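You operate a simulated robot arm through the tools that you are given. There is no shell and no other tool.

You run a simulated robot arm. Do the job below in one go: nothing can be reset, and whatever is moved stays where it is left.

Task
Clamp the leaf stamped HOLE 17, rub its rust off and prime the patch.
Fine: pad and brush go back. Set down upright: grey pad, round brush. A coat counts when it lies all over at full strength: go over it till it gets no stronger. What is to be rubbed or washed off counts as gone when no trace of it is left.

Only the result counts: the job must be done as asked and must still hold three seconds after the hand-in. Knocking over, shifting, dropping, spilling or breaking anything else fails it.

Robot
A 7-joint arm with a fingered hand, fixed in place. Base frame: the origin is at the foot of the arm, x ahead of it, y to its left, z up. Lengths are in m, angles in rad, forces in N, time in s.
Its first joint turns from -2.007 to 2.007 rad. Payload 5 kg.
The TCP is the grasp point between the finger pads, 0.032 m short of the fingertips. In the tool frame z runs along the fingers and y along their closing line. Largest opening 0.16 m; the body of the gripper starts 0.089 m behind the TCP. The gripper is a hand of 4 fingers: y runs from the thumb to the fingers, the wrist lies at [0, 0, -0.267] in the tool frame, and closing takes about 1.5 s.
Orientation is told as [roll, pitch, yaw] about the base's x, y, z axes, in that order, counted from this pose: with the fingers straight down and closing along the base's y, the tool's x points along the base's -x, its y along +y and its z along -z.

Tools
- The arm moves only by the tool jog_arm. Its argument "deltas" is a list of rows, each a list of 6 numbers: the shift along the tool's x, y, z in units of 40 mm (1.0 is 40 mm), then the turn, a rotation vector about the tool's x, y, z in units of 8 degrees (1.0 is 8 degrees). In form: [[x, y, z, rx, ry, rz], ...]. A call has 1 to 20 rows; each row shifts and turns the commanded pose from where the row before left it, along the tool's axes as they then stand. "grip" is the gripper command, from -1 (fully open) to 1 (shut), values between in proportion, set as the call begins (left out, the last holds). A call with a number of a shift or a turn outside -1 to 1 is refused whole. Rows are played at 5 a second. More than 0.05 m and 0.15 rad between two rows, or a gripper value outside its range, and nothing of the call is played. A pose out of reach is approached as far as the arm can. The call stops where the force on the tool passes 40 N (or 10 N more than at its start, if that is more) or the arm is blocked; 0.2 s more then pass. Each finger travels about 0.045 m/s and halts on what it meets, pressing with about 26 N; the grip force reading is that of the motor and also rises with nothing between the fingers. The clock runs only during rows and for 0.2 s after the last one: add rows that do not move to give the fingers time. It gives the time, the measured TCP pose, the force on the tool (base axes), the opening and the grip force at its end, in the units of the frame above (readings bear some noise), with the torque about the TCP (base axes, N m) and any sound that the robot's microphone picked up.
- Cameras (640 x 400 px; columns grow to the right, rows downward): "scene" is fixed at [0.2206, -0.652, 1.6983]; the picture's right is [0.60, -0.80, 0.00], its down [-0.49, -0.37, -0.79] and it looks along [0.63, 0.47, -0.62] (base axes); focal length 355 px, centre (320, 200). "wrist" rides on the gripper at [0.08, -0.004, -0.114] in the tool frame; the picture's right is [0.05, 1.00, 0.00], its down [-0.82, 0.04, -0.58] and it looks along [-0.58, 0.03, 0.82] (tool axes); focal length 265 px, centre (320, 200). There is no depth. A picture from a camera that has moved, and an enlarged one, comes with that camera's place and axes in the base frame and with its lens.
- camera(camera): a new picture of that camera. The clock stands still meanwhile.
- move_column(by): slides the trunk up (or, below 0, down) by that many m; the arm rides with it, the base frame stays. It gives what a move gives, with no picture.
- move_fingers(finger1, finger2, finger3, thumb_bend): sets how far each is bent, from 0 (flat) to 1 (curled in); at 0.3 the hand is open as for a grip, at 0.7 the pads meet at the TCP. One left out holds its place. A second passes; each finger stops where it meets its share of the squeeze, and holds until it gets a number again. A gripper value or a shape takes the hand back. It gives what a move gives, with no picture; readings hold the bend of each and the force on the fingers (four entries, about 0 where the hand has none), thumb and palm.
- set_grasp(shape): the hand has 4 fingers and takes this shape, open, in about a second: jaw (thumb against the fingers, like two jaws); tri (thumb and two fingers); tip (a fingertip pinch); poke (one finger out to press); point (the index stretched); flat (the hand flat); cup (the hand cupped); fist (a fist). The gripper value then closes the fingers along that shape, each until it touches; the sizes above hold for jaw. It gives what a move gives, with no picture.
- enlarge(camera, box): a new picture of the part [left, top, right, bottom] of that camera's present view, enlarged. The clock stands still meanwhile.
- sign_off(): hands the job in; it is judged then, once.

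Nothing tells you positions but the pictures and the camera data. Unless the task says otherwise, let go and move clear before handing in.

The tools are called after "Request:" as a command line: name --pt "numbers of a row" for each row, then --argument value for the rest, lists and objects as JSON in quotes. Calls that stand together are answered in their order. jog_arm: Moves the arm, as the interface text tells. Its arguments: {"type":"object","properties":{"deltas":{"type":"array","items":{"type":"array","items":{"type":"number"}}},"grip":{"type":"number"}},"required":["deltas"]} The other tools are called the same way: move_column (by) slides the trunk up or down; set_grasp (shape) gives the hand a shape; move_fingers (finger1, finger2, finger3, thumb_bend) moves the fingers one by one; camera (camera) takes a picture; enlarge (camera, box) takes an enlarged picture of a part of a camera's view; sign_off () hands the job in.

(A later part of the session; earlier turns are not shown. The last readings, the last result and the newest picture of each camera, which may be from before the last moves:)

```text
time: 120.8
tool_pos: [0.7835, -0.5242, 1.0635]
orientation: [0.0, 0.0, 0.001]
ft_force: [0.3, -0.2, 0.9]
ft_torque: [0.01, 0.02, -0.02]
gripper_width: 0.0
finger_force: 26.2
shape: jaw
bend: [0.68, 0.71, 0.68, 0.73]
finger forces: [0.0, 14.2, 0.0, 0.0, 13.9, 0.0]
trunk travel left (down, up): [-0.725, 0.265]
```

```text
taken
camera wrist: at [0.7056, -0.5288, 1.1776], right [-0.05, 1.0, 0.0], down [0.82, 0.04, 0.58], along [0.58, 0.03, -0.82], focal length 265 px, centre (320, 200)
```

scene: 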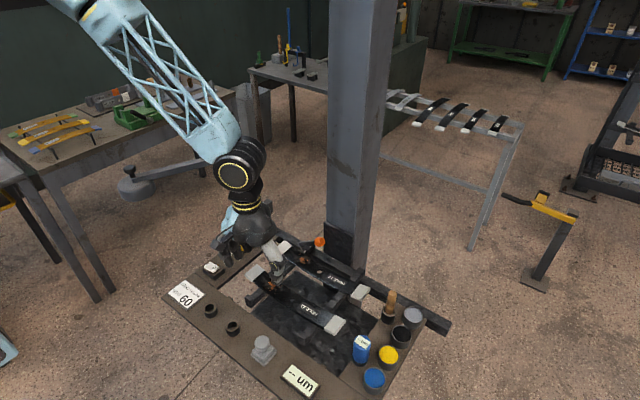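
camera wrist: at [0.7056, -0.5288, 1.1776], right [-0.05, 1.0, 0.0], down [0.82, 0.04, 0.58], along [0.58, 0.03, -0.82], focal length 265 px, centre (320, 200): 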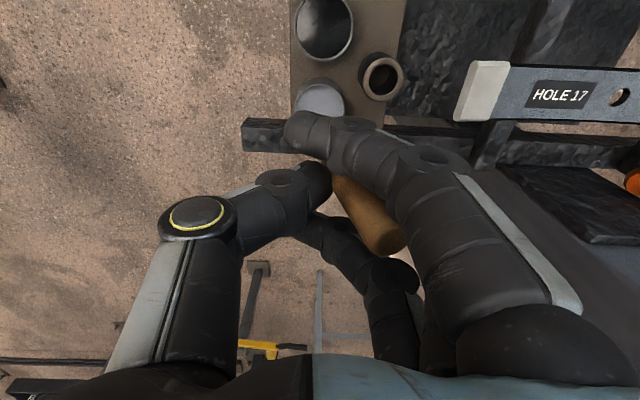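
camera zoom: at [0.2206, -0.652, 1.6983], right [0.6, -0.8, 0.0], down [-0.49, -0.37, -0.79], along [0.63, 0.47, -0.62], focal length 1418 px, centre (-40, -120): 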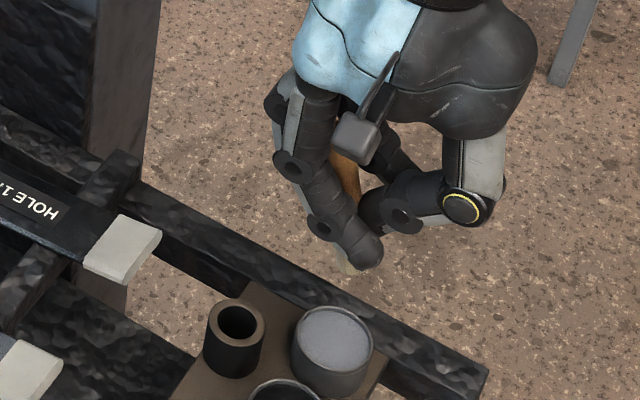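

The brush tip is over the grey can within a few mm. I'll descend into the primer.

Request:
jog_arm --pt "-0.07 -0.06 0.5 0 0 0" --pt "0 0 0.5 0 0 0" --pt "0 0 0.4 0 0 0" --pt "0 0 0.25 0 0 0" --pt "0 0 0.2 0 0 0" --pt "0 0 0 0 0 0"

Request:
enlarge --camera "scene" --box '[350, 250, 470, 350]'

Request:
camera --camera "wrist"

```text
time: 122.2
tool_pos: [0.7872, -0.5277, 0.9914]
orientation: [0.0, -0.001, 0.0]
ft_force: [-0.5, 2.7, 11.1]
ft_torque: [0.2, 0.05, -0.02]
gripper_width: 0.0002
finger_force: 25.6
shape: jaw
bend: [0.68, 0.71, 0.68, 0.75]
finger forces: [0.1, 14.7, 0.0, 0.0, 16.1, 0.0]
trunk travel left (down, up): [-0.725, 0.265]
```

```text
4.00 times, centred on (410, 300) of scene
camera zoom: at [0.2206, -0.652, 1.6983], right [0.6, -0.8, 0.0], down [-0.49, -0.37, -0.79], along [0.63, 0.47, -0.62], focal length 1418 px, centre (-40, -200)
```

zoom: 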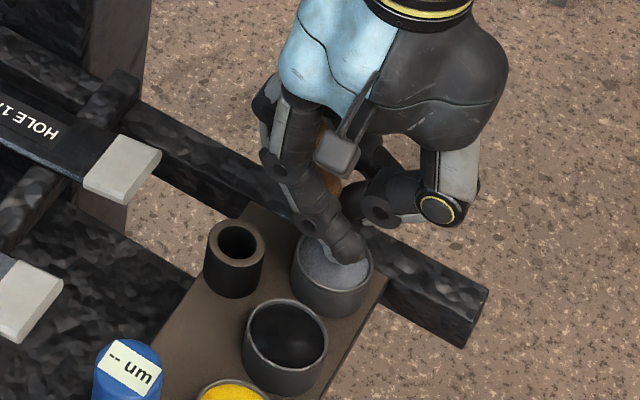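

```text
taken
camera wrist: at [0.7081, -0.5308, 1.1049], right [-0.05, 1.0, 0.0], down [0.81, 0.04, 0.58], along [0.58, 0.03, -0.82], focal length 265 px, centre (320, 200)
```

wrist: 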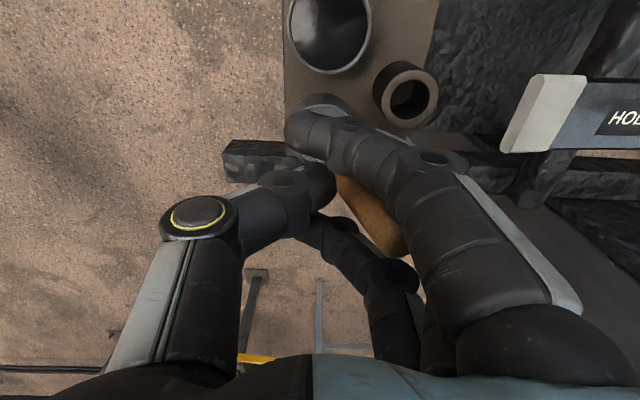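

The bristles met the paint surface (11 N) near the can's centre. I'll dab slightly, then lift and check that they're loaded.

Request:
jog_arm --pt "0 0 -0.05 0 0 0" --pt "0 0.08 0 0 0 0" --pt "0 -0.08 0 0 0 0" --pt "0 0 0.05 0 0 0" --pt "0 0 0 0 0 0" --pt "0 0 -0.3 0 0 0" --pt "0 0 -0.6 0 0 0" --pt "0 0 -0.8 0 0 0" --pt "0 0 0 0 0 0"

Request:
enlarge --camera "scene" --box '[370, 260, 430, 320]'

Request:
camera --camera "wrist"

```text
time: 124.2
tool_pos: [0.7878, -0.5295, 1.0564]
orientation: [-0.001, 0.001, 0.0]
ft_force: [0.1, 0.2, -0.6]
ft_torque: [0.01, 0.01, 0.01]
gripper_width: 0.0001
finger_force: 26.3
shape: jaw
bend: [0.68, 0.71, 0.68, 0.75]
finger forces: [0.0, 14.2, 0.0, 0.0, 13.9, 0.0]
trunk travel left (down, up): [-0.725, 0.265]
```

```text
6.67 times, centred on (400, 290) of scene
camera zoom: at [0.2206, -0.652, 1.6983], right [0.6, -0.8, 0.0], down [-0.49, -0.37, -0.79], along [0.63, 0.47, -0.62], focal length 2364 px, centre (-213, -400)
```

zoom: 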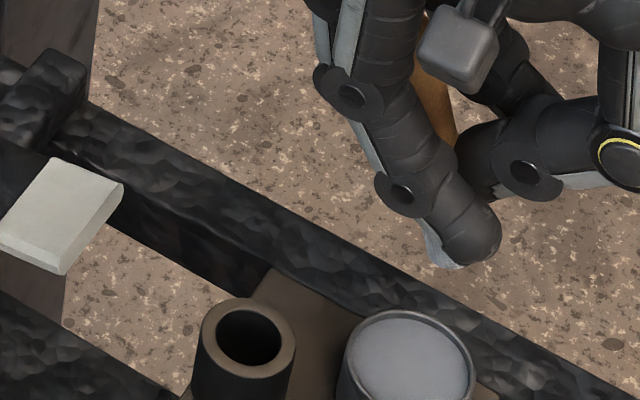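

```text
taken
camera wrist: at [0.708, -0.5324, 1.17], right [-0.05, 1.0, 0.0], down [0.82, 0.04, 0.58], along [0.58, 0.03, -0.82], focal length 265 px, centre (320, 200)
```

wrist: 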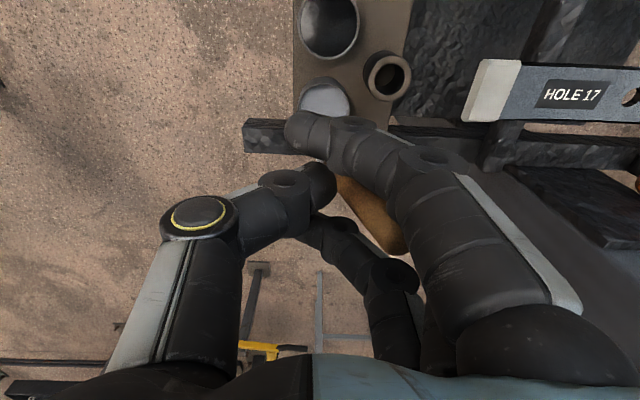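

The bristles are now grey with primer. I'll carry the brush over to the cleaned patch on leaf 17.

Request:
jog_arm --pt "0 0 -0.8 0 0 0" --pt "0.1 0.96 0 0 0 0" --pt "0.1 0.96 0 0 0 0" --pt "0.1 0.96 0 0 0 0" --pt "0.1 0.96 0 0 0 0" --pt "0.1 0.96 0 0 0 0" --pt "0.1 0.96 0 0 0 0" --pt "0.1 0.96 0 0 0 0" --pt "0.0 0.96 0 0 0 0" --pt "0.0 0.96 0 0 0 0" --pt "0 0 0 0 0 0"

Request:
enlarge --camera "scene" --box '[260, 170, 380, 270]'

Request:
camera --camera "wrist"

```text
time: 126.7
tool_pos: [0.7584, -0.183, 1.0893]
orientation: [0.001, -0.001, 0.0]
ft_force: [-0.6, -0.6, -0.4]
ft_torque: [0.01, -0.01, 0.03]
gripper_width: 0.0
finger_force: 26.4
shape: jaw
bend: [0.68, 0.71, 0.68, 0.75]
finger forces: [0.0, 14.1, 0.0, 0.0, 13.7, 0.1]
trunk travel left (down, up): [-0.725, 0.265]
```

```text
4.00 times, centred on (320, 220) of scene
camera zoom: at [0.2206, -0.652, 1.6983], right [0.6, -0.8, 0.0], down [-0.49, -0.37, -0.79], along [0.63, 0.47, -0.62], focal length 1418 px, centre (320, 120)
```

zoom: 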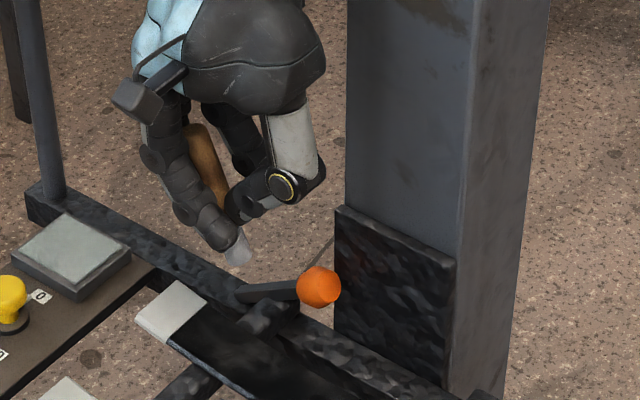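

```text
taken
camera wrist: at [0.6793, -0.1864, 1.203], right [-0.05, 1.0, 0.0], down [0.82, 0.04, 0.58], along [0.58, 0.03, -0.82], focal length 265 px, centre (320, 200)
```

wrist: 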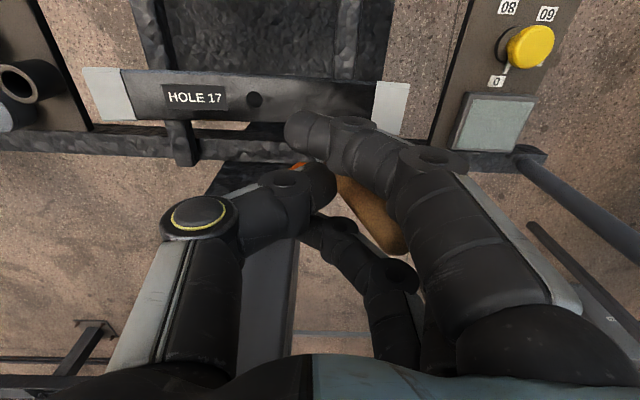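

The tip is near (0.760, −0.179). I'll roll the hand about 14° so the brush stands vertical over the patch, shift to suit, and check.

Request:
jog_arm --pt "0 -0.42 0 0 0 0" --pt "0 0 0 -0.9 0 0" --pt "0 0 0 -0.9 0 0" --pt "0 0 0 0 0 0"

Request:
enlarge --camera "scene" --box '[260, 170, 380, 270]'

```text
time: 127.7
tool_pos: [0.7597, -0.197, 1.0891]
orientation: [0.253, 0.002, 0.001]
ft_force: [0.0, 0.6, 0.7]
ft_torque: [-0.07, -0.02, -0.01]
gripper_width: 0.0
finger_force: 26.6
shape: jaw
bend: [0.68, 0.71, 0.68, 0.75]
finger forces: [0.0, 13.9, 0.1, 0.1, 13.6, 0.1]
trunk travel left (down, up): [-0.725, 0.265]
```

```text
4.00 times, centred on (320, 220) of scene
camera zoom: at [0.2206, -0.652, 1.6983], right [0.6, -0.8, 0.0], down [-0.49, -0.37, -0.79], along [0.63, 0.47, -0.62], focal length 1418 px, centre (320, 120)
```

zoom: 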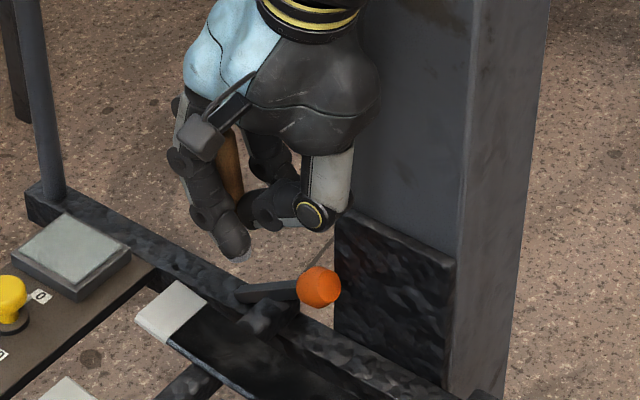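

Request:
jog_arm --pt "0.05 -0.15 0 0 0 0" --pt "0 -0.23 0.9 0 0 0" --pt "0 -0.19 0.72 0 0 0" --pt "0 0 0 0 0 0"

Request:
enlarge --camera "scene" --box '[260, 200, 360, 280]'

Request:
camera --camera "wrist"

```text
time: 128.7
tool_pos: [0.759, -0.2046, 1.0208]
orientation: [0.253, 0.0, 0.0]
ft_force: [0.3, 1.5, -0.3]
ft_torque: [0.02, -0.03, -0.01]
gripper_width: 0.0
finger_force: 25.1
shape: jaw
bend: [0.68, 0.71, 0.68, 0.75]
finger forces: [0.1, 14.0, 0.0, 0.1, 13.5, 0.0]
trunk travel left (down, up): [-0.725, 0.265]
```

```text
5.00 times, centred on (310, 240) of scene
camera zoom: at [0.2206, -0.652, 1.6983], right [0.6, -0.8, 0.0], down [-0.49, -0.37, -0.79], along [0.63, 0.47, -0.62], focal length 1773 px, centre (370, 0)
```

zoom: 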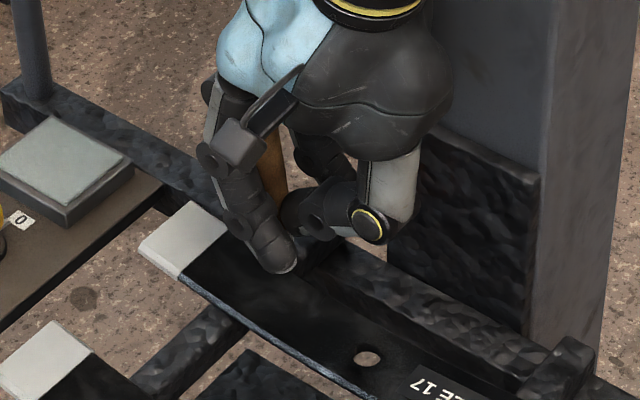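

```text
taken
camera wrist: at [0.6779, -0.237, 1.1308], right [-0.05, 0.97, 0.25], down [0.82, -0.1, 0.57], along [0.58, 0.23, -0.78], focal length 265 px, centre (320, 200)
```

wrist: 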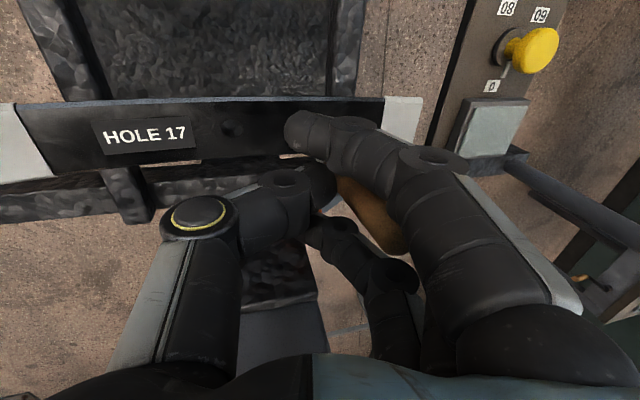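

Request:
jog_arm --pt "0 -0.05 0.19 0 0 0" --pt "0 -0.05 0.19 0 0 0" --pt "0 -0.025 0.1 0 0 0" --pt "0 -0.0125 0.05 0 0 0" --pt "0 0 0 0 0 0"

Request:
enlarge --camera "scene" --box '[270, 220, 350, 280]'

```text
time: 129.8
tool_pos: [0.7588, -0.2046, 1.0001]
orientation: [0.252, 0.001, -0.002]
ft_force: [1.0, 0.0, 0.3]
ft_torque: [-0.03, 0.01, -0.06]
gripper_width: 0.0002
finger_force: 25.7
shape: jaw
bend: [0.68, 0.71, 0.68, 0.75]
finger forces: [0.1, 13.8, 0.1, 0.0, 13.6, 0.0]
trunk travel left (down, up): [-0.725, 0.265]
```

```text
6.67 times, centred on (310, 250) of scene
camera zoom: at [0.2206, -0.652, 1.6983], right [0.6, -0.8, 0.0], down [-0.49, -0.37, -0.79], along [0.63, 0.47, -0.62], focal length 2364 px, centre (387, -133)
```

zoom: 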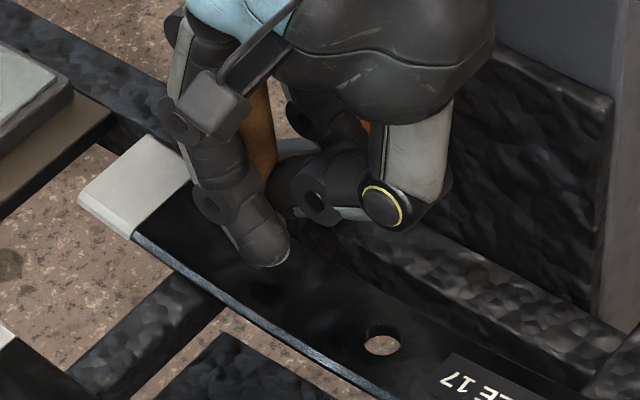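

Request:
jog_arm --pt "0 -0.0125 0.05 0 0 0" --pt "0 -0.0125 0.05 0 0 0" --pt "0 -0.0125 0.05 0 0 0" --pt "0 0 0 0 0 0"

```text
time: 130.8
tool_pos: [0.7585, -0.2037, 0.9941]
orientation: [0.251, 0.001, 0.0]
ft_force: [0.7, -0.5, -0.7]
ft_torque: [0.01, 0.0, -0.02]
gripper_width: 0.0
finger_force: 25.9
shape: jaw
bend: [0.68, 0.71, 0.68, 0.75]
finger forces: [0.0, 13.8, 0.0, 0.0, 13.6, 0.0]
trunk travel left (down, up): [-0.725, 0.265]
```

Request:
jog_arm --pt "0 -0.0125 0.05 0 0 0" --pt "0 -0.0125 0.05 0 0 0" --pt "0 -0.0125 0.05 0 0 0" --pt "0 0 0 0 0 0"

Request:
enlarge --camera "scene" --box '[270, 220, 350, 280]'

```text
time: 131.8
tool_pos: [0.7564, -0.2042, 0.9895]
orientation: [0.253, -0.003, 0.0]
ft_force: [0.2, -1.0, 12.2]
ft_torque: [0.28, -0.03, -0.02]
gripper_width: 0.0004
finger_force: 26.2
shape: jaw
bend: [0.68, 0.71, 0.68, 0.75]
finger forces: [0.0, 14.8, 0.0, 0.1, 16.3, 0.1]
trunk travel left (down, up): [-0.725, 0.265]
```

```text
6.67 times, centred on (310, 250) of scene
camera zoom: at [0.2206, -0.652, 1.6983], right [0.6, -0.8, 0.0], down [-0.49, -0.37, -0.79], along [0.63, 0.47, -0.62], focal length 2364 px, centre (387, -133)
```

zoom: 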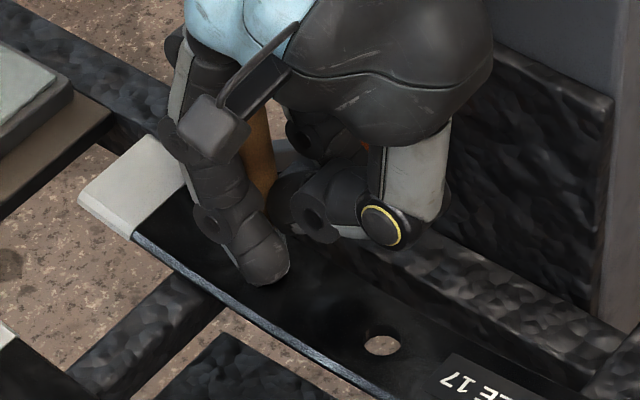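

The bristles touch the leaf at TCP z≈0.990. I'll ease off slightly and stroke along the leaf, following its curve.

Request:
jog_arm --pt "0 0.005 -0.02 0 0 0" --pt "0 0.1244 0.018 0 0 0" --pt "0 0.1244 0.018 0 0 0" --pt "0 0.1244 0.018 0 0 0" --pt "0 0.1244 0.016 0 0 0" --pt "0 -0.1244 -0.016 0 0 0" --pt "0 -0.1244 -0.018 0 0 0" --pt "0 -0.1244 -0.018 0 0 0" --pt "0 -0.1244 -0.018 0 0 0" --pt "0 -0.1235 -0.0214 0 0 0" --pt "0 -0.1235 -0.0214 0 0 0" --pt "0 -0.1235 -0.0214 0 0 0" --pt "0 -0.1235 -0.0214 0 0 0" --pt "0 0.1235 0.0214 0 0 0" --pt "0 0.1235 0.0214 0 0 0" --pt "0 0.1235 0.0214 0 0 0" --pt "0 0.1235 0.0214 0 0 0" --pt "0 0 0 0 0 0"

Request:
enlarge --camera "scene" --box '[270, 220, 350, 280]'

Request:
camera --camera "wrist"

```text
time: 135.7
tool_pos: [0.7576, -0.2049, 0.9886]
orientation: [0.252, 0.0, 0.0]
ft_force: [-0.6, -2.0, 4.6]
ft_torque: [0.03, 0.04, 0.03]
gripper_width: 0.0004
finger_force: 25.7
shape: jaw
bend: [0.68, 0.71, 0.68, 0.76]
finger forces: [0.0, 14.4, 0.1, 0.1, 16.0, 0.1]
trunk travel left (down, up): [-0.725, 0.265]
```

```text
6.67 times, centred on (310, 250) of scene
camera zoom: at [0.2206, -0.652, 1.6983], right [0.6, -0.8, 0.0], down [-0.49, -0.37, -0.79], along [0.63, 0.47, -0.62], focal length 2364 px, centre (387, -133)
```

zoom: 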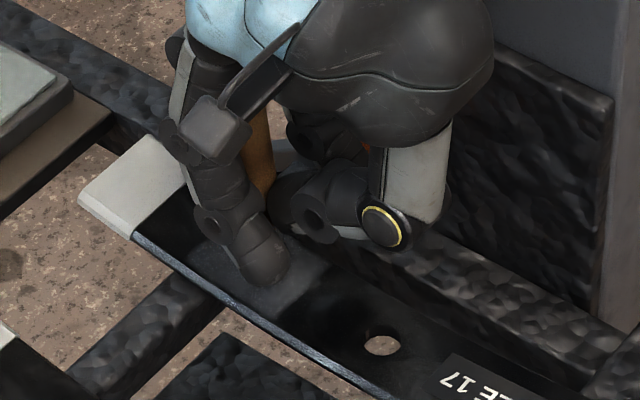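

```text
taken
camera wrist: at [0.6776, -0.2369, 1.0973], right [-0.05, 0.97, 0.25], down [0.82, -0.1, 0.57], along [0.58, 0.23, -0.78], focal length 265 px, centre (320, 200)
```

wrist: 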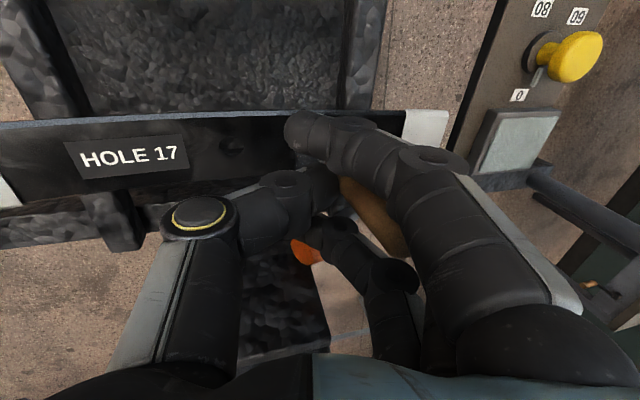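

A grey film is appearing. I'll continue with parallel lanes, first at +x.

Request:
jog_arm --pt "-0.22 0 0 0 0 0" --pt "0 0.1866 0.027 0 0 0" --pt "0 0.1866 0.026 0 0 0" --pt "0 0.1866 0.024 0 0 0" --pt "0 -0.1866 -0.024 0 0 0" --pt "0 -0.1866 -0.026 0 0 0" --pt "0 -0.1866 -0.027 0 0 0" --pt "0 -0.185 -0.032 0 0 0" --pt "0 -0.185 -0.032 0 0 0" --pt "0 -0.185 -0.033 0 0 0" --pt "0 0.185 0.033 0 0 0" --pt "0 0.185 0.032 0 0 0" --pt "0 0.185 0.032 0 0 0" --pt "0 0 0 0 0 0"

Request:
jog_arm --pt "0.44 0 0 0 0 0" --pt "0 0.1866 0.027 0 0 0" --pt "0 0.1866 0.026 0 0 0" --pt "0 0.1866 0.024 0 0 0" --pt "0 -0.1866 -0.024 0 0 0" --pt "0 -0.1866 -0.026 0 0 0" --pt "0 -0.1866 -0.027 0 0 0" --pt "0 -0.185 -0.032 0 0 0" --pt "0 -0.185 -0.032 0 0 0" --pt "0 -0.185 -0.033 0 0 0" --pt "0 0.185 0.033 0 0 0" --pt "0 0.185 0.032 0 0 0" --pt "0 0.185 0.032 0 0 0" --pt "0 0 0 0 0 0"

Request:
enlarge --camera "scene" --box '[270, 220, 350, 280]'

```text
time: 138.7
tool_pos: [0.7667, -0.2034, 0.9877]
orientation: [0.251, 0.001, -0.002]
ft_force: [0.6, -2.4, 5.6]
ft_torque: [0.03, 0.05, -0.02]
gripper_width: 0.0005
finger_force: 26.6
shape: jaw
bend: [0.68, 0.71, 0.68, 0.76]
finger forces: [0.1, 14.7, 0.0, 0.0, 17.1, 0.0]
trunk travel left (down, up): [-0.725, 0.265]
```

```text
time: 141.7
tool_pos: [0.748, -0.2047, 0.988]
orientation: [0.251, 0.0, 0.0]
ft_force: [-0.7, -0.2, 1.7]
ft_torque: [0.01, 0.0, -0.03]
gripper_width: 0.0004
finger_force: 26.1
shape: jaw
bend: [0.68, 0.71, 0.68, 0.76]
finger forces: [0.0, 14.0, 0.0, 0.0, 15.0, 0.1]
trunk travel left (down, up): [-0.725, 0.265]
```

```text
6.67 times, centred on (310, 250) of scene
camera zoom: at [0.2206, -0.652, 1.6983], right [0.6, -0.8, 0.0], down [-0.49, -0.37, -0.79], along [0.63, 0.47, -0.62], focal length 2364 px, centre (387, -133)
```

zoom: 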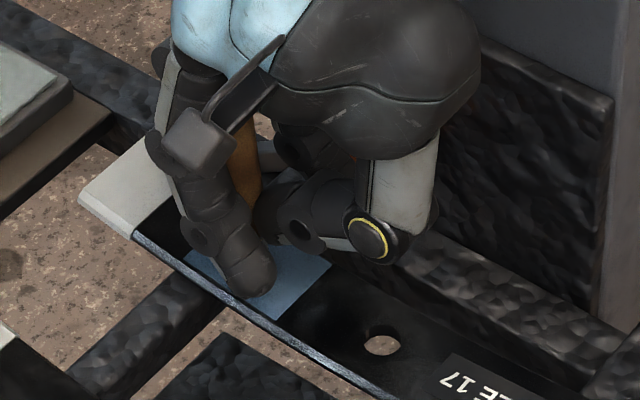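

A rectangular patch is taking the grey coat. I'll continue over all lanes with slightly more pressure.

Request:
jog_arm --pt "0 -0.004 0.015 0 0 0" --pt "0 0.1866 0.027 0 0 0" --pt "0 0.1866 0.026 0 0 0" --pt "0 0.1866 0.024 0 0 0" --pt "0 -0.1866 -0.024 0 0 0" --pt "0 -0.1866 -0.026 0 0 0" --pt "0 -0.1866 -0.027 0 0 0" --pt "0 -0.185 -0.032 0 0 0" --pt "0 -0.185 -0.032 0 0 0" --pt "0 -0.185 -0.033 0 0 0" --pt "0 0.185 0.033 0 0 0" --pt "0 0.185 0.032 0 0 0" --pt "0 0.185 0.032 0 0 0" --pt "-0.22 0 0 0 0 0" --pt "0 0 0 0 0 0"

Request:
jog_arm --pt "0 0.1866 0.027 0 0 0" --pt "0 0.1866 0.026 0 0 0" --pt "0 0.1866 0.024 0 0 0" --pt "0 -0.1866 -0.024 0 0 0" --pt "0 -0.1866 -0.026 0 0 0" --pt "0 -0.1866 -0.027 0 0 0" --pt "0 -0.185 -0.032 0 0 0" --pt "0 -0.185 -0.032 0 0 0" --pt "0 -0.185 -0.033 0 0 0" --pt "0 0.185 0.033 0 0 0" --pt "0 0.185 0.032 0 0 0" --pt "0 0.185 0.032 0 0 0" --pt "0 0 0 0 0 0"

Request:
enlarge --camera "scene" --box '[270, 220, 350, 280]'

```text
time: 144.8
tool_pos: [0.7563, -0.2037, 0.9873]
orientation: [0.252, 0.0, 0.0]
ft_force: [-0.6, 0.1, 5.0]
ft_torque: [0.14, 0.04, -0.01]
gripper_width: 0.0004
finger_force: 26.5
shape: jaw
bend: [0.68, 0.71, 0.68, 0.76]
finger forces: [0.0, 13.7, 0.0, 0.1, 14.9, 0.0]
trunk travel left (down, up): [-0.725, 0.265]
```

```text
time: 147.7
tool_pos: [0.7575, -0.2048, 0.9875]
orientation: [0.25, -0.001, 0.001]
ft_force: [-0.1, -1.3, 3.7]
ft_torque: [0.01, 0.05, 0.02]
gripper_width: 0.0002
finger_force: 26.3
shape: jaw
bend: [0.68, 0.71, 0.68, 0.76]
finger forces: [0.0, 14.3, 0.0, 0.0, 15.8, 0.0]
trunk travel left (down, up): [-0.725, 0.265]
```

```text
6.67 times, centred on (310, 250) of scene
camera zoom: at [0.2206, -0.652, 1.6983], right [0.6, -0.8, 0.0], down [-0.49, -0.37, -0.79], along [0.63, 0.47, -0.62], focal length 2364 px, centre (387, -133)
```

zoom: 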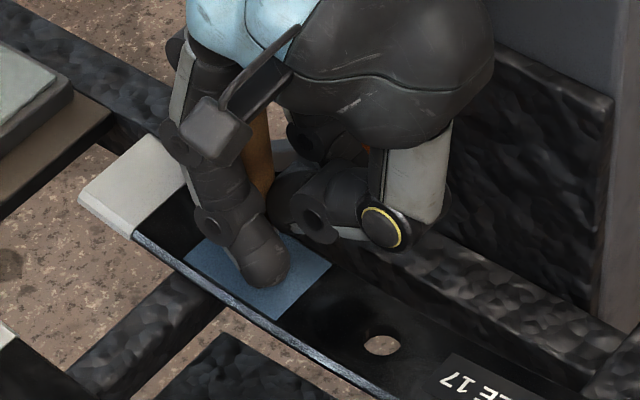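

I'll lift off and move aside to inspect the coat.

Request:
jog_arm --pt "0 0.12 -0.48 0 0 0" --pt "0 0.25 -0.96 0 0 0" --pt "0 0.25 -0.96 0 0 0" --pt "0 0.96 0.25 0 0 0" --pt "0 0.96 0.25 0 0 0" --pt "0 0.96 0.25 0 0 0" --pt "0 0 0 0 0 0"

Request:
enlarge --camera "scene" --box '[270, 220, 350, 280]'

Request:
camera --camera "wrist"

```text
time: 149.2
tool_pos: [0.7553, -0.085, 1.0841]
orientation: [0.25, -0.001, -0.001]
ft_force: [-0.4, 0.6, 0.2]
ft_torque: [0.0, -0.03, 0.01]
gripper_width: 0.0
finger_force: 26.1
shape: jaw
bend: [0.68, 0.71, 0.68, 0.76]
finger forces: [0.0, 13.9, 0.0, 0.1, 14.0, 0.1]
trunk travel left (down, up): [-0.725, 0.265]
```

```text
6.67 times, centred on (310, 250) of scene
camera zoom: at [0.2206, -0.652, 1.6983], right [0.6, -0.8, 0.0], down [-0.49, -0.37, -0.79], along [0.63, 0.47, -0.62], focal length 2364 px, centre (387, -133)
```

zoom: 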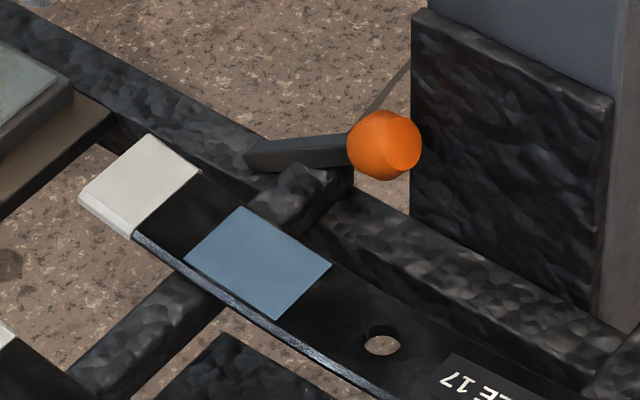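

```text
taken
camera wrist: at [0.6769, -0.1181, 1.1942], right [-0.05, 0.97, 0.25], down [0.82, -0.1, 0.57], along [0.58, 0.23, -0.78], focal length 265 px, centre (320, 200)
```

wrist: 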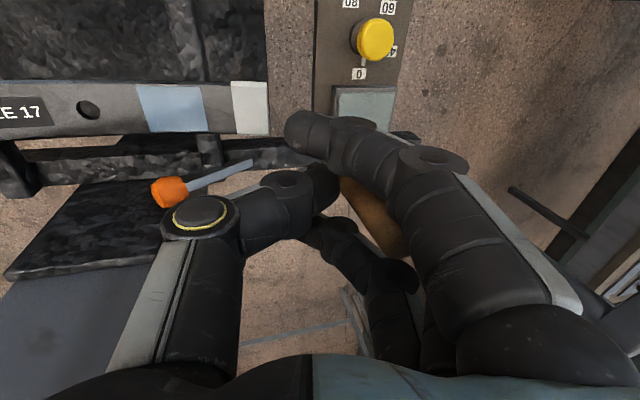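

The coat lies uniformly over a rectangular patch. I'll zoom in now so I can compare its strength after further strokes.

Request:
enlarge --camera "wrist" --box '[110, 60, 280, 160]'

Request:
enlarge --camera "scene" --box '[285, 245, 317, 269]'

Request:
enlarge --camera "scene" --box '[380, 290, 440, 335]'

```text
3.76 times, centred on (195, 110) of wrist
camera zoom: at [0.6769, -0.1181, 1.1942], right [-0.05, 0.97, 0.25], down [0.82, -0.1, 0.57], along [0.58, 0.23, -0.78], focal length 999 px, centre (791, 539)
```

zoom: 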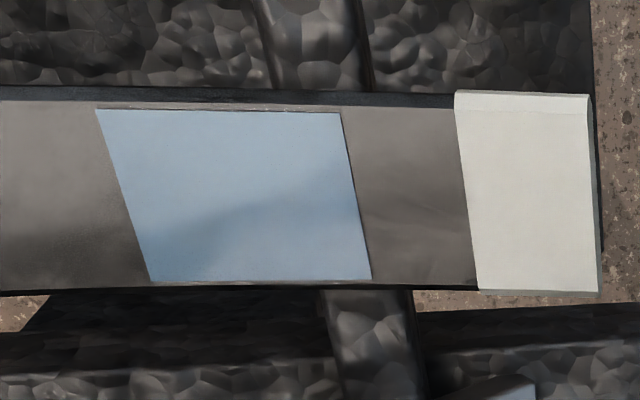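

```text
16.00 times, centred on (301, 257) of scene
camera zoom: at [0.2206, -0.652, 1.6983], right [0.6, -0.8, 0.0], down [-0.49, -0.37, -0.79], along [0.63, 0.47, -0.62], focal length 5673 px, centre (624, -712)
```

zoom: 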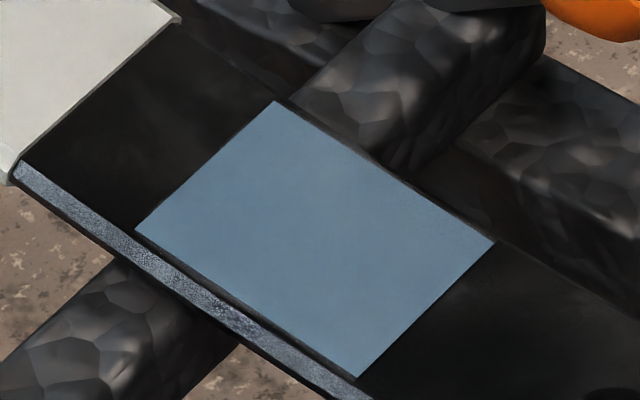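

```text
8.89 times, centred on (410, 312) of scene
camera zoom: at [0.2206, -0.652, 1.6983], right [0.6, -0.8, 0.0], down [-0.49, -0.37, -0.79], along [0.63, 0.47, -0.62], focal length 3152 px, centre (-480, -800)
```

zoom: 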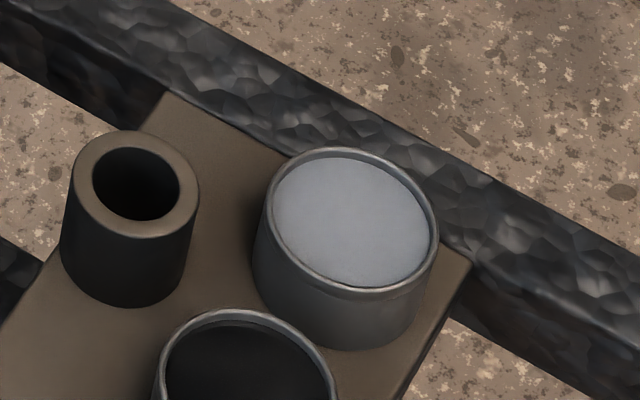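

The coat is uniform. To be sure it's at full strength I'll go over it again and compare.

Request:
jog_arm --pt "-0.05 -0.96 -0.247 0 0 0" --pt "0 -0.96 -0.247 0 0 0" --pt "0 -0.96 -0.247 0 0 0" --pt "0 -0.25 0.96 0 0 0" --pt "0 -0.25 0.96 0 0 0" --pt "0 -0.08 0.3 0 0 0" --pt "0 0 0 0 0 0"

Request:
enlarge --camera "scene" --box '[270, 220, 350, 280]'

```text
time: 150.8
tool_pos: [0.7601, -0.206, 0.9925]
orientation: [0.251, 0.0, 0.0]
ft_force: [0.0, -0.4, -0.4]
ft_torque: [0.0, -0.01, -0.02]
gripper_width: 0.0
finger_force: 25.8
shape: jaw
bend: [0.68, 0.71, 0.68, 0.76]
finger forces: [0.0, 13.8, 0.0, 0.0, 13.9, 0.0]
trunk travel left (down, up): [-0.725, 0.265]
```

```text
6.67 times, centred on (310, 250) of scene
camera zoom: at [0.2206, -0.652, 1.6983], right [0.6, -0.8, 0.0], down [-0.49, -0.37, -0.79], along [0.63, 0.47, -0.62], focal length 2364 px, centre (387, -133)
```

zoom: 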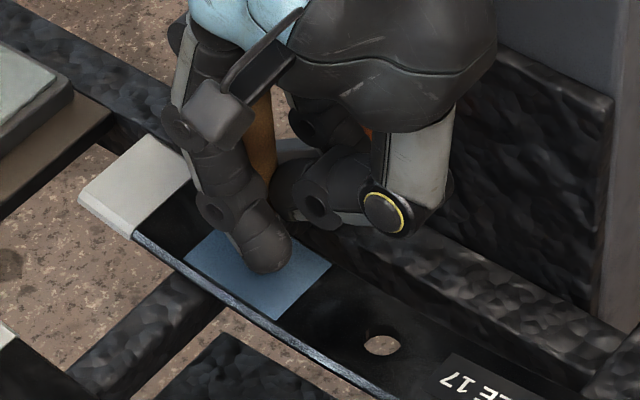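

Request:
jog_arm --pt "0 -0.015 0.06 0 0 0" --pt "0 -0.013 0.05 0 0 0" --pt "0 0.1866 0.027 0 0 0" --pt "0 0.1866 0.026 0 0 0" --pt "0 0.1866 0.024 0 0 0" --pt "0 -0.1866 -0.024 0 0 0" --pt "0 -0.1866 -0.026 0 0 0" --pt "0 -0.1866 -0.027 0 0 0" --pt "0 -0.185 -0.032 0 0 0" --pt "0 -0.185 -0.032 0 0 0" --pt "0 -0.185 -0.033 0 0 0" --pt "0 0.185 0.033 0 0 0" --pt "0 0.185 0.032 0 0 0" --pt "0 0.185 0.032 0 0 0" --pt "0 0 0 0 0 0"

Request:
jog_arm --pt "-0.2 0 0 0 0 0" --pt "0 0.1866 0.027 0 0 0" --pt "0 0.1866 0.026 0 0 0" --pt "0 0.1866 0.024 0 0 0" --pt "0 -0.1866 -0.024 0 0 0" --pt "0 -0.1866 -0.026 0 0 0" --pt "0 -0.1866 -0.027 0 0 0" --pt "0 -0.185 -0.032 0 0 0" --pt "0 -0.185 -0.032 0 0 0" --pt "0 -0.185 -0.033 0 0 0" --pt "0 0.185 0.033 0 0 0" --pt "0 0.185 0.032 0 0 0" --pt "0 0.185 0.032 0 0 0" --pt "0 0 0 0 0 0"

Request:
jog_arm --pt "0.42 0 0 0 0 0" --pt "0 0.1866 0.027 0 0 0" --pt "0 0.1866 0.026 0 0 0" --pt "0 0.1866 0.024 0 0 0" --pt "0 -0.1866 -0.024 0 0 0" --pt "0 -0.1866 -0.026 0 0 0" --pt "0 -0.1866 -0.027 0 0 0" --pt "0 -0.185 -0.032 0 0 0" --pt "0 -0.185 -0.032 0 0 0" --pt "0 -0.185 -0.033 0 0 0" --pt "0 0.185 0.033 0 0 0" --pt "0 0.185 0.032 0 0 0" --pt "0 0.185 0.032 0 0 0" --pt "-0.22 0 0 0 0 0" --pt "0 0 0 0 0 0"

```text
time: 154.1
tool_pos: [0.7597, -0.2049, 0.9905]
orientation: [0.251, 0.0, 0.0]
ft_force: [0.6, 0.2, 0.0]
ft_torque: [-0.04, -0.01, 0.02]
gripper_width: 0.0
finger_force: 25.7
shape: jaw
bend: [0.68, 0.71, 0.68, 0.76]
finger forces: [0.0, 13.7, 0.0, 0.0, 13.7, 0.0]
trunk travel left (down, up): [-0.725, 0.265]
```

```text
time: 157.1
tool_pos: [0.7679, -0.2048, 0.9895]
orientation: [0.251, 0.0, -0.001]
ft_force: [-0.1, -0.1, -0.1]
ft_torque: [0.02, -0.02, -0.01]
gripper_width: 0.0
finger_force: 25.8
shape: jaw
bend: [0.68, 0.71, 0.68, 0.76]
finger forces: [0.1, 13.7, 0.1, 0.0, 13.8, 0.0]
trunk travel left (down, up): [-0.725, 0.265]
```

```text
time: 160.2
tool_pos: [0.7605, -0.2042, 0.9892]
orientation: [0.252, 0.0, 0.001]
ft_force: [-0.1, 0.2, -0.4]
ft_torque: [-0.02, 0.0, -0.02]
gripper_width: 0.0001
finger_force: 26.4
shape: jaw
bend: [0.68, 0.71, 0.68, 0.76]
finger forces: [0.1, 13.8, 0.0, 0.1, 13.8, 0.0]
trunk travel left (down, up): [-0.725, 0.265]
```

There was no contact in that pass. I'll lower until I feel about 5 N again.

Request:
jog_arm --pt "0 -0.008 0.03 0 0 0" --pt "0 -0.008 0.03 0 0 0" --pt "0 0 0 0 0 0"

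```text
time: 161.1
tool_pos: [0.7591, -0.2045, 0.9884]
orientation: [0.252, -0.001, 0.0]
ft_force: [0.6, -0.1, 2.3]
ft_torque: [0.08, -0.01, -0.03]
gripper_width: 0.0
finger_force: 26.1
shape: jaw
bend: [0.68, 0.71, 0.68, 0.76]
finger forces: [0.0, 13.7, 0.0, 0.1, 14.4, 0.1]
trunk travel left (down, up): [-0.725, 0.265]
```

Request:
jog_arm --pt "0 -0.006 0.022 0 0 0" --pt "0 0.1866 0.027 0 0 0" --pt "0 0.1866 0.026 0 0 0" --pt "0 0.1866 0.024 0 0 0" --pt "0 -0.1866 -0.024 0 0 0" --pt "0 -0.1866 -0.026 0 0 0" --pt "0 -0.1866 -0.027 0 0 0" --pt "0 -0.185 -0.032 0 0 0" --pt "0 -0.185 -0.032 0 0 0" --pt "0 -0.185 -0.033 0 0 0" --pt "0 0.185 0.033 0 0 0" --pt "0 0.185 0.032 0 0 0" --pt "0 0.185 0.032 0 0 0" --pt "0 0 0 0 0 0"

Request:
jog_arm --pt "-0.2 0 0.01 0 0 0" --pt "0 0.1866 0.027 0 0 0" --pt "0 0.1866 0.026 0 0 0" --pt "0 0.1866 0.024 0 0 0" --pt "0 -0.1866 -0.024 0 0 0" --pt "0 -0.1866 -0.026 0 0 0" --pt "0 -0.1866 -0.027 0 0 0" --pt "0 -0.185 -0.032 0 0 0" --pt "0 -0.185 -0.032 0 0 0" --pt "0 -0.185 -0.033 0 0 0" --pt "0 0.185 0.033 0 0 0" --pt "0 0.185 0.032 0 0 0" --pt "0 0.185 0.032 0 0 0" --pt "0 0 0 0 0 0"

Request:
jog_arm --pt "0.42 0 0.01 0 0 0" --pt "0 0.1866 0.027 0 0 0" --pt "0 0.1866 0.026 0 0 0" --pt "0 0.1866 0.024 0 0 0" --pt "0 -0.1866 -0.024 0 0 0" --pt "0 -0.1866 -0.026 0 0 0" --pt "0 -0.1866 -0.027 0 0 0" --pt "0 -0.185 -0.032 0 0 0" --pt "0 -0.185 -0.032 0 0 0" --pt "0 -0.185 -0.033 0 0 0" --pt "0 0.185 0.033 0 0 0" --pt "0 0.185 0.032 0 0 0" --pt "0 0.185 0.032 0 0 0" --pt "-0.22 0 0 0 0 0" --pt "0 0 0 0 0 0"

```text
time: 164.1
tool_pos: [0.7598, -0.2048, 0.9862]
orientation: [0.251, 0.0, -0.001]
ft_force: [0.4, -1.3, 6.0]
ft_torque: [0.07, 0.04, 0.05]
gripper_width: 0.0003
finger_force: 25.9
shape: jaw
bend: [0.68, 0.71, 0.68, 0.76]
finger forces: [0.0, 14.8, 0.1, 0.0, 17.3, 0.0]
trunk travel left (down, up): [-0.725, 0.265]
```

```text
time: 167.1
tool_pos: [0.7689, -0.204, 0.9856]
orientation: [0.253, 0.001, -0.001]
ft_force: [1.2, -0.3, 5.7]
ft_torque: [0.14, 0.0, -0.02]
gripper_width: 0.0003
finger_force: 25.7
shape: jaw
bend: [0.68, 0.71, 0.68, 0.76]
finger forces: [0.0, 14.5, 0.1, 0.1, 15.7, 0.1]
trunk travel left (down, up): [-0.725, 0.265]
```

```text
time: 170.2
tool_pos: [0.758, -0.2043, 0.9862]
orientation: [0.253, -0.002, 0.0]
ft_force: [-0.8, 0.2, 2.8]
ft_torque: [0.06, 0.05, 0.05]
gripper_width: 0.0
finger_force: 26.2
shape: jaw
bend: [0.68, 0.71, 0.68, 0.76]
finger forces: [0.1, 12.7, 0.1, 0.0, 13.8, 0.1]
trunk travel left (down, up): [-0.725, 0.265]
```

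Three lanes done with steady contact. I'll lift aside the same way and compare with the earlier pictures.

Request:
jog_arm --pt "0 0.12 -0.48 0 0 0" --pt "0 0.25 -0.96 0 0 0" --pt "0 0.25 -0.96 0 0 0" --pt "0.05 0.96 0.25 0 0 0" --pt "0 0.96 0.25 0 0 0" --pt "0 0.96 0.25 0 0 0" --pt "0 0 0 0 0 0"

Request:
enlarge --camera "scene" --box '[285, 245, 317, 269]'

Request:
enlarge --camera "wrist" --box '[110, 60, 280, 160]'

```text
time: 171.8
tool_pos: [0.757, -0.0857, 1.0846]
orientation: [0.252, 0.0, -0.002]
ft_force: [0.2, 0.6, 0.9]
ft_torque: [0.05, 0.02, 0.01]
gripper_width: 0.0003
finger_force: 25.8
shape: jaw
bend: [0.68, 0.71, 0.68, 0.76]
finger forces: [0.1, 13.2, 0.0, 0.0, 13.6, 0.1]
trunk travel left (down, up): [-0.725, 0.265]
```

```text
16.00 times, centred on (301, 257) of scene
camera zoom: at [0.2206, -0.652, 1.6983], right [0.6, -0.8, 0.0], down [-0.49, -0.37, -0.79], along [0.63, 0.47, -0.62], focal length 5673 px, centre (624, -712)
```

zoom: 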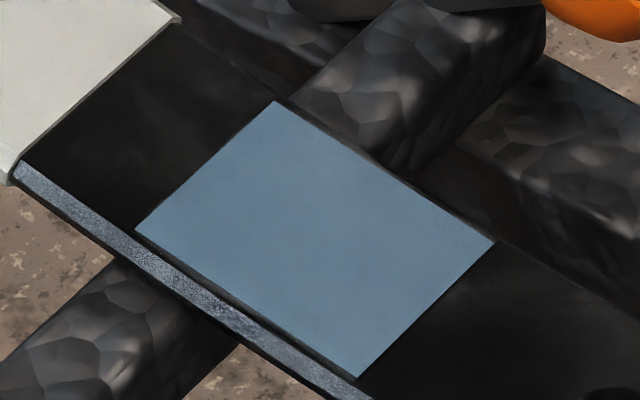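

```text
3.76 times, centred on (195, 110) of wrist
camera zoom: at [0.6779, -0.1179, 1.1937], right [-0.05, 0.97, 0.25], down [0.82, -0.1, 0.57], along [0.58, 0.23, -0.78], focal length 999 px, centre (791, 539)
```

zoom: 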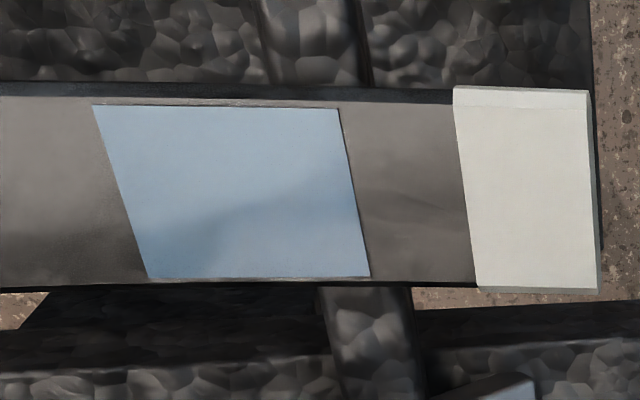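

The tint changed slightly, so it may still be building up. I'll do a fuller pass: longer strokes reaching both ends of the patch, and five lanes across its width.

Request:
jog_arm --pt "0 -0.96 -0.247 0 0 0" --pt "0 -0.96 -0.247 0 0 0" --pt "0 -0.77 -0.198 0 0 0" --pt "0 -0.25 0.96 0 0 0" --pt "0 -0.25 0.96 0 0 0" --pt "0 -0.08 0.3 0 0 0" --pt "0 -0.02 0.08 0 0 0" --pt "0 0 0 0 0 0"

Request:
jog_arm --pt "0 -0.008 0.03 0 0 0" --pt "0 0 0 0 0 0"

```text
time: 173.7
tool_pos: [0.7569, -0.1965, 0.9891]
orientation: [0.25, 0.0, 0.001]
ft_force: [-0.2, 0.8, -1.3]
ft_torque: [0.0, -0.03, 0.03]
gripper_width: 0.0001
finger_force: 25.8
shape: jaw
bend: [0.68, 0.71, 0.68, 0.76]
finger forces: [0.0, 13.1, 0.0, 0.1, 13.6, 0.0]
trunk travel left (down, up): [-0.725, 0.265]
```

```text
time: 174.2
tool_pos: [0.7579, -0.196, 0.9885]
orientation: [0.251, -0.001, -0.001]
ft_force: [-0.6, -0.4, -0.7]
ft_torque: [0.01, 0.01, -0.01]
gripper_width: 0.0
finger_force: 26.1
shape: jaw
bend: [0.68, 0.71, 0.68, 0.76]
finger forces: [0.1, 13.0, 0.0, 0.1, 13.6, 0.0]
trunk travel left (down, up): [-0.725, 0.265]
```

Request:
jog_arm --pt "0 -0.008 0.03 0 0 0" --pt "0 -0.008 0.03 0 0 0" --pt "0 0 0 0 0 0"

```text
time: 175.1
tool_pos: [0.7567, -0.1962, 0.9865]
orientation: [0.251, -0.002, 0.001]
ft_force: [0.0, -0.3, 5.1]
ft_torque: [0.14, -0.02, -0.02]
gripper_width: 0.0002
finger_force: 25.7
shape: jaw
bend: [0.68, 0.71, 0.68, 0.76]
finger forces: [0.0, 13.3, 0.0, 0.1, 14.7, 0.0]
trunk travel left (down, up): [-0.725, 0.265]
```

Request:
jog_arm --pt "0 0.2243 0.0306 0 0 0" --pt "0 0.2252 0.0272 0 0 0" --pt "0 0.226 0.024 0 0 0" --pt "0 -0.226 -0.024 0 0 0" --pt "0 -0.2252 -0.0272 0 0 0" --pt "0 -0.2243 -0.0306 0 0 0" --pt "0 -0.2235 -0.0337 0 0 0" --pt "0 -0.2227 -0.0369 0 0 0" --pt "0 -0.2218 -0.0403 0 0 0" --pt "0 0.2218 0.0403 0 0 0" --pt "0 0.2227 0.0369 0 0 0" --pt "0 0.2235 0.0337 0 0 0" --pt "-0.175 0 0 0 0 0" --pt "0 0 0 0 0 0"

Request:
jog_arm --pt "0 0.2243 0.0306 0 0 0" --pt "0 0.2252 0.0272 0 0 0" --pt "0 0.226 0.024 0 0 0" --pt "0 -0.226 -0.024 0 0 0" --pt "0 -0.2252 -0.0272 0 0 0" --pt "0 -0.2243 -0.0306 0 0 0" --pt "0 -0.2235 -0.0337 0 0 0" --pt "0 -0.2227 -0.0369 0 0 0" --pt "0 -0.2218 -0.0403 0 0 0" --pt "0 0.2218 0.0403 0 0 0" --pt "0 0.2227 0.0369 0 0 0" --pt "0 0.2235 0.0337 0 0 0" --pt "-0.175 0 0.01 0 0 0" --pt "0 0 0 0 0 0"

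Request:
jog_arm --pt "0 0.2243 0.0306 0 0 0" --pt "0 0.2252 0.0272 0 0 0" --pt "0 0.226 0.024 0 0 0" --pt "0 -0.226 -0.024 0 0 0" --pt "0 -0.2252 -0.0272 0 0 0" --pt "0 -0.2243 -0.0306 0 0 0" --pt "0 -0.2235 -0.0337 0 0 0" --pt "0 -0.2227 -0.0369 0 0 0" --pt "0 -0.2218 -0.0403 0 0 0" --pt "0 0.2218 0.0403 0 0 0" --pt "0 0.2227 0.0369 0 0 0" --pt "0 0.2235 0.0337 0 0 0" --pt "0.5 0 0 0 0 0" --pt "0 0 0 0 0 0"

```text
time: 178.1
tool_pos: [0.7643, -0.1953, 0.9848]
orientation: [0.25, 0.0, -0.001]
ft_force: [-0.3, 0.7, 1.5]
ft_torque: [0.09, 0.01, 0.0]
gripper_width: 0.0
finger_force: 26.1
shape: jaw
bend: [0.68, 0.71, 0.68, 0.76]
finger forces: [0.0, 11.1, 0.0, 0.0, 12.5, 0.0]
trunk travel left (down, up): [-0.725, 0.265]
```

```text
time: 181.1
tool_pos: [0.7711, -0.1951, 0.9852]
orientation: [0.251, 0.0, 0.0]
ft_force: [0.2, 0.0, 3.1]
ft_torque: [0.02, 0.04, 0.03]
gripper_width: 0.0
finger_force: 25.9
shape: jaw
bend: [0.68, 0.71, 0.68, 0.76]
finger forces: [0.0, 10.9, 0.0, 0.1, 12.1, 0.0]
trunk travel left (down, up): [-0.725, 0.265]
```

```text
time: 184.1
tool_pos: [0.7517, -0.1953, 0.9851]
orientation: [0.251, 0.002, 0.001]
ft_force: [0.2, 0.4, -0.2]
ft_torque: [-0.01, 0.03, 0.02]
gripper_width: 0.0
finger_force: 25.9
shape: jaw
bend: [0.68, 0.71, 0.68, 0.76]
finger forces: [0.1, 11.3, 0.1, 0.0, 11.7, 0.0]
trunk travel left (down, up): [-0.725, 0.265]
```

Request:
enlarge --camera "scene" --box '[260, 200, 360, 280]'

Request:
camera --camera "wrist"

```text
5.00 times, centred on (310, 240) of scene
camera zoom: at [0.2206, -0.652, 1.6983], right [0.6, -0.8, 0.0], down [-0.49, -0.37, -0.79], along [0.63, 0.47, -0.62], focal length 1773 px, centre (370, 0)
```

zoom: 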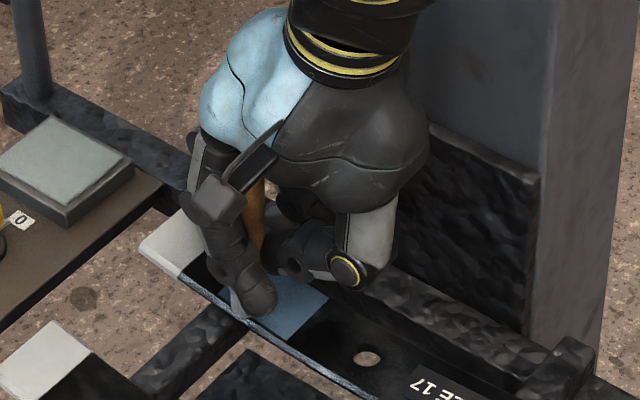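

```text
taken
camera wrist: at [0.6721, -0.2278, 1.0946], right [-0.05, 0.97, 0.25], down [0.82, -0.1, 0.57], along [0.58, 0.23, -0.78], focal length 265 px, centre (320, 200)
```

wrist: 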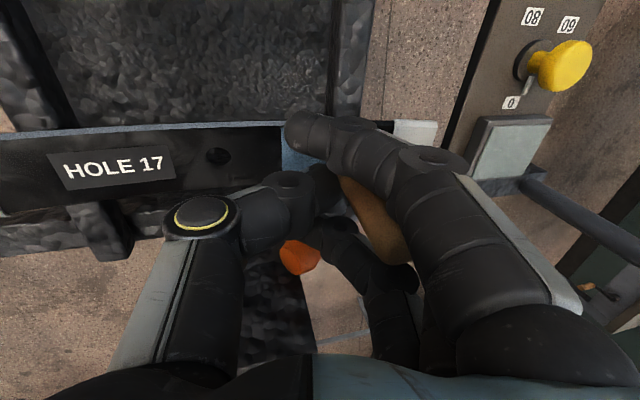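

The brush has pivoted a little in the grip: its tip is now at about (0.743, −0.166). That suits the near-edge lane if I shift −y 12 mm and restore light contact.

Request:
jog_arm --pt "0 -0.3 -0.045 0 0 0" --pt "0 -0.008 0.03 0 0 0" --pt "0 -0.008 0.03 0 0 0" --pt "0 0 0 0 0 0"

```text
time: 185.1
tool_pos: [0.7519, -0.2071, 0.9817]
orientation: [0.251, -0.001, 0.0]
ft_force: [0.7, -0.5, 10.3]
ft_torque: [0.25, 0.05, -0.02]
gripper_width: 0.0
finger_force: 26.1
shape: jaw
bend: [0.68, 0.71, 0.68, 0.77]
finger forces: [0.0, 12.3, 0.0, 0.1, 13.4, 0.1]
trunk travel left (down, up): [-0.725, 0.265]
```

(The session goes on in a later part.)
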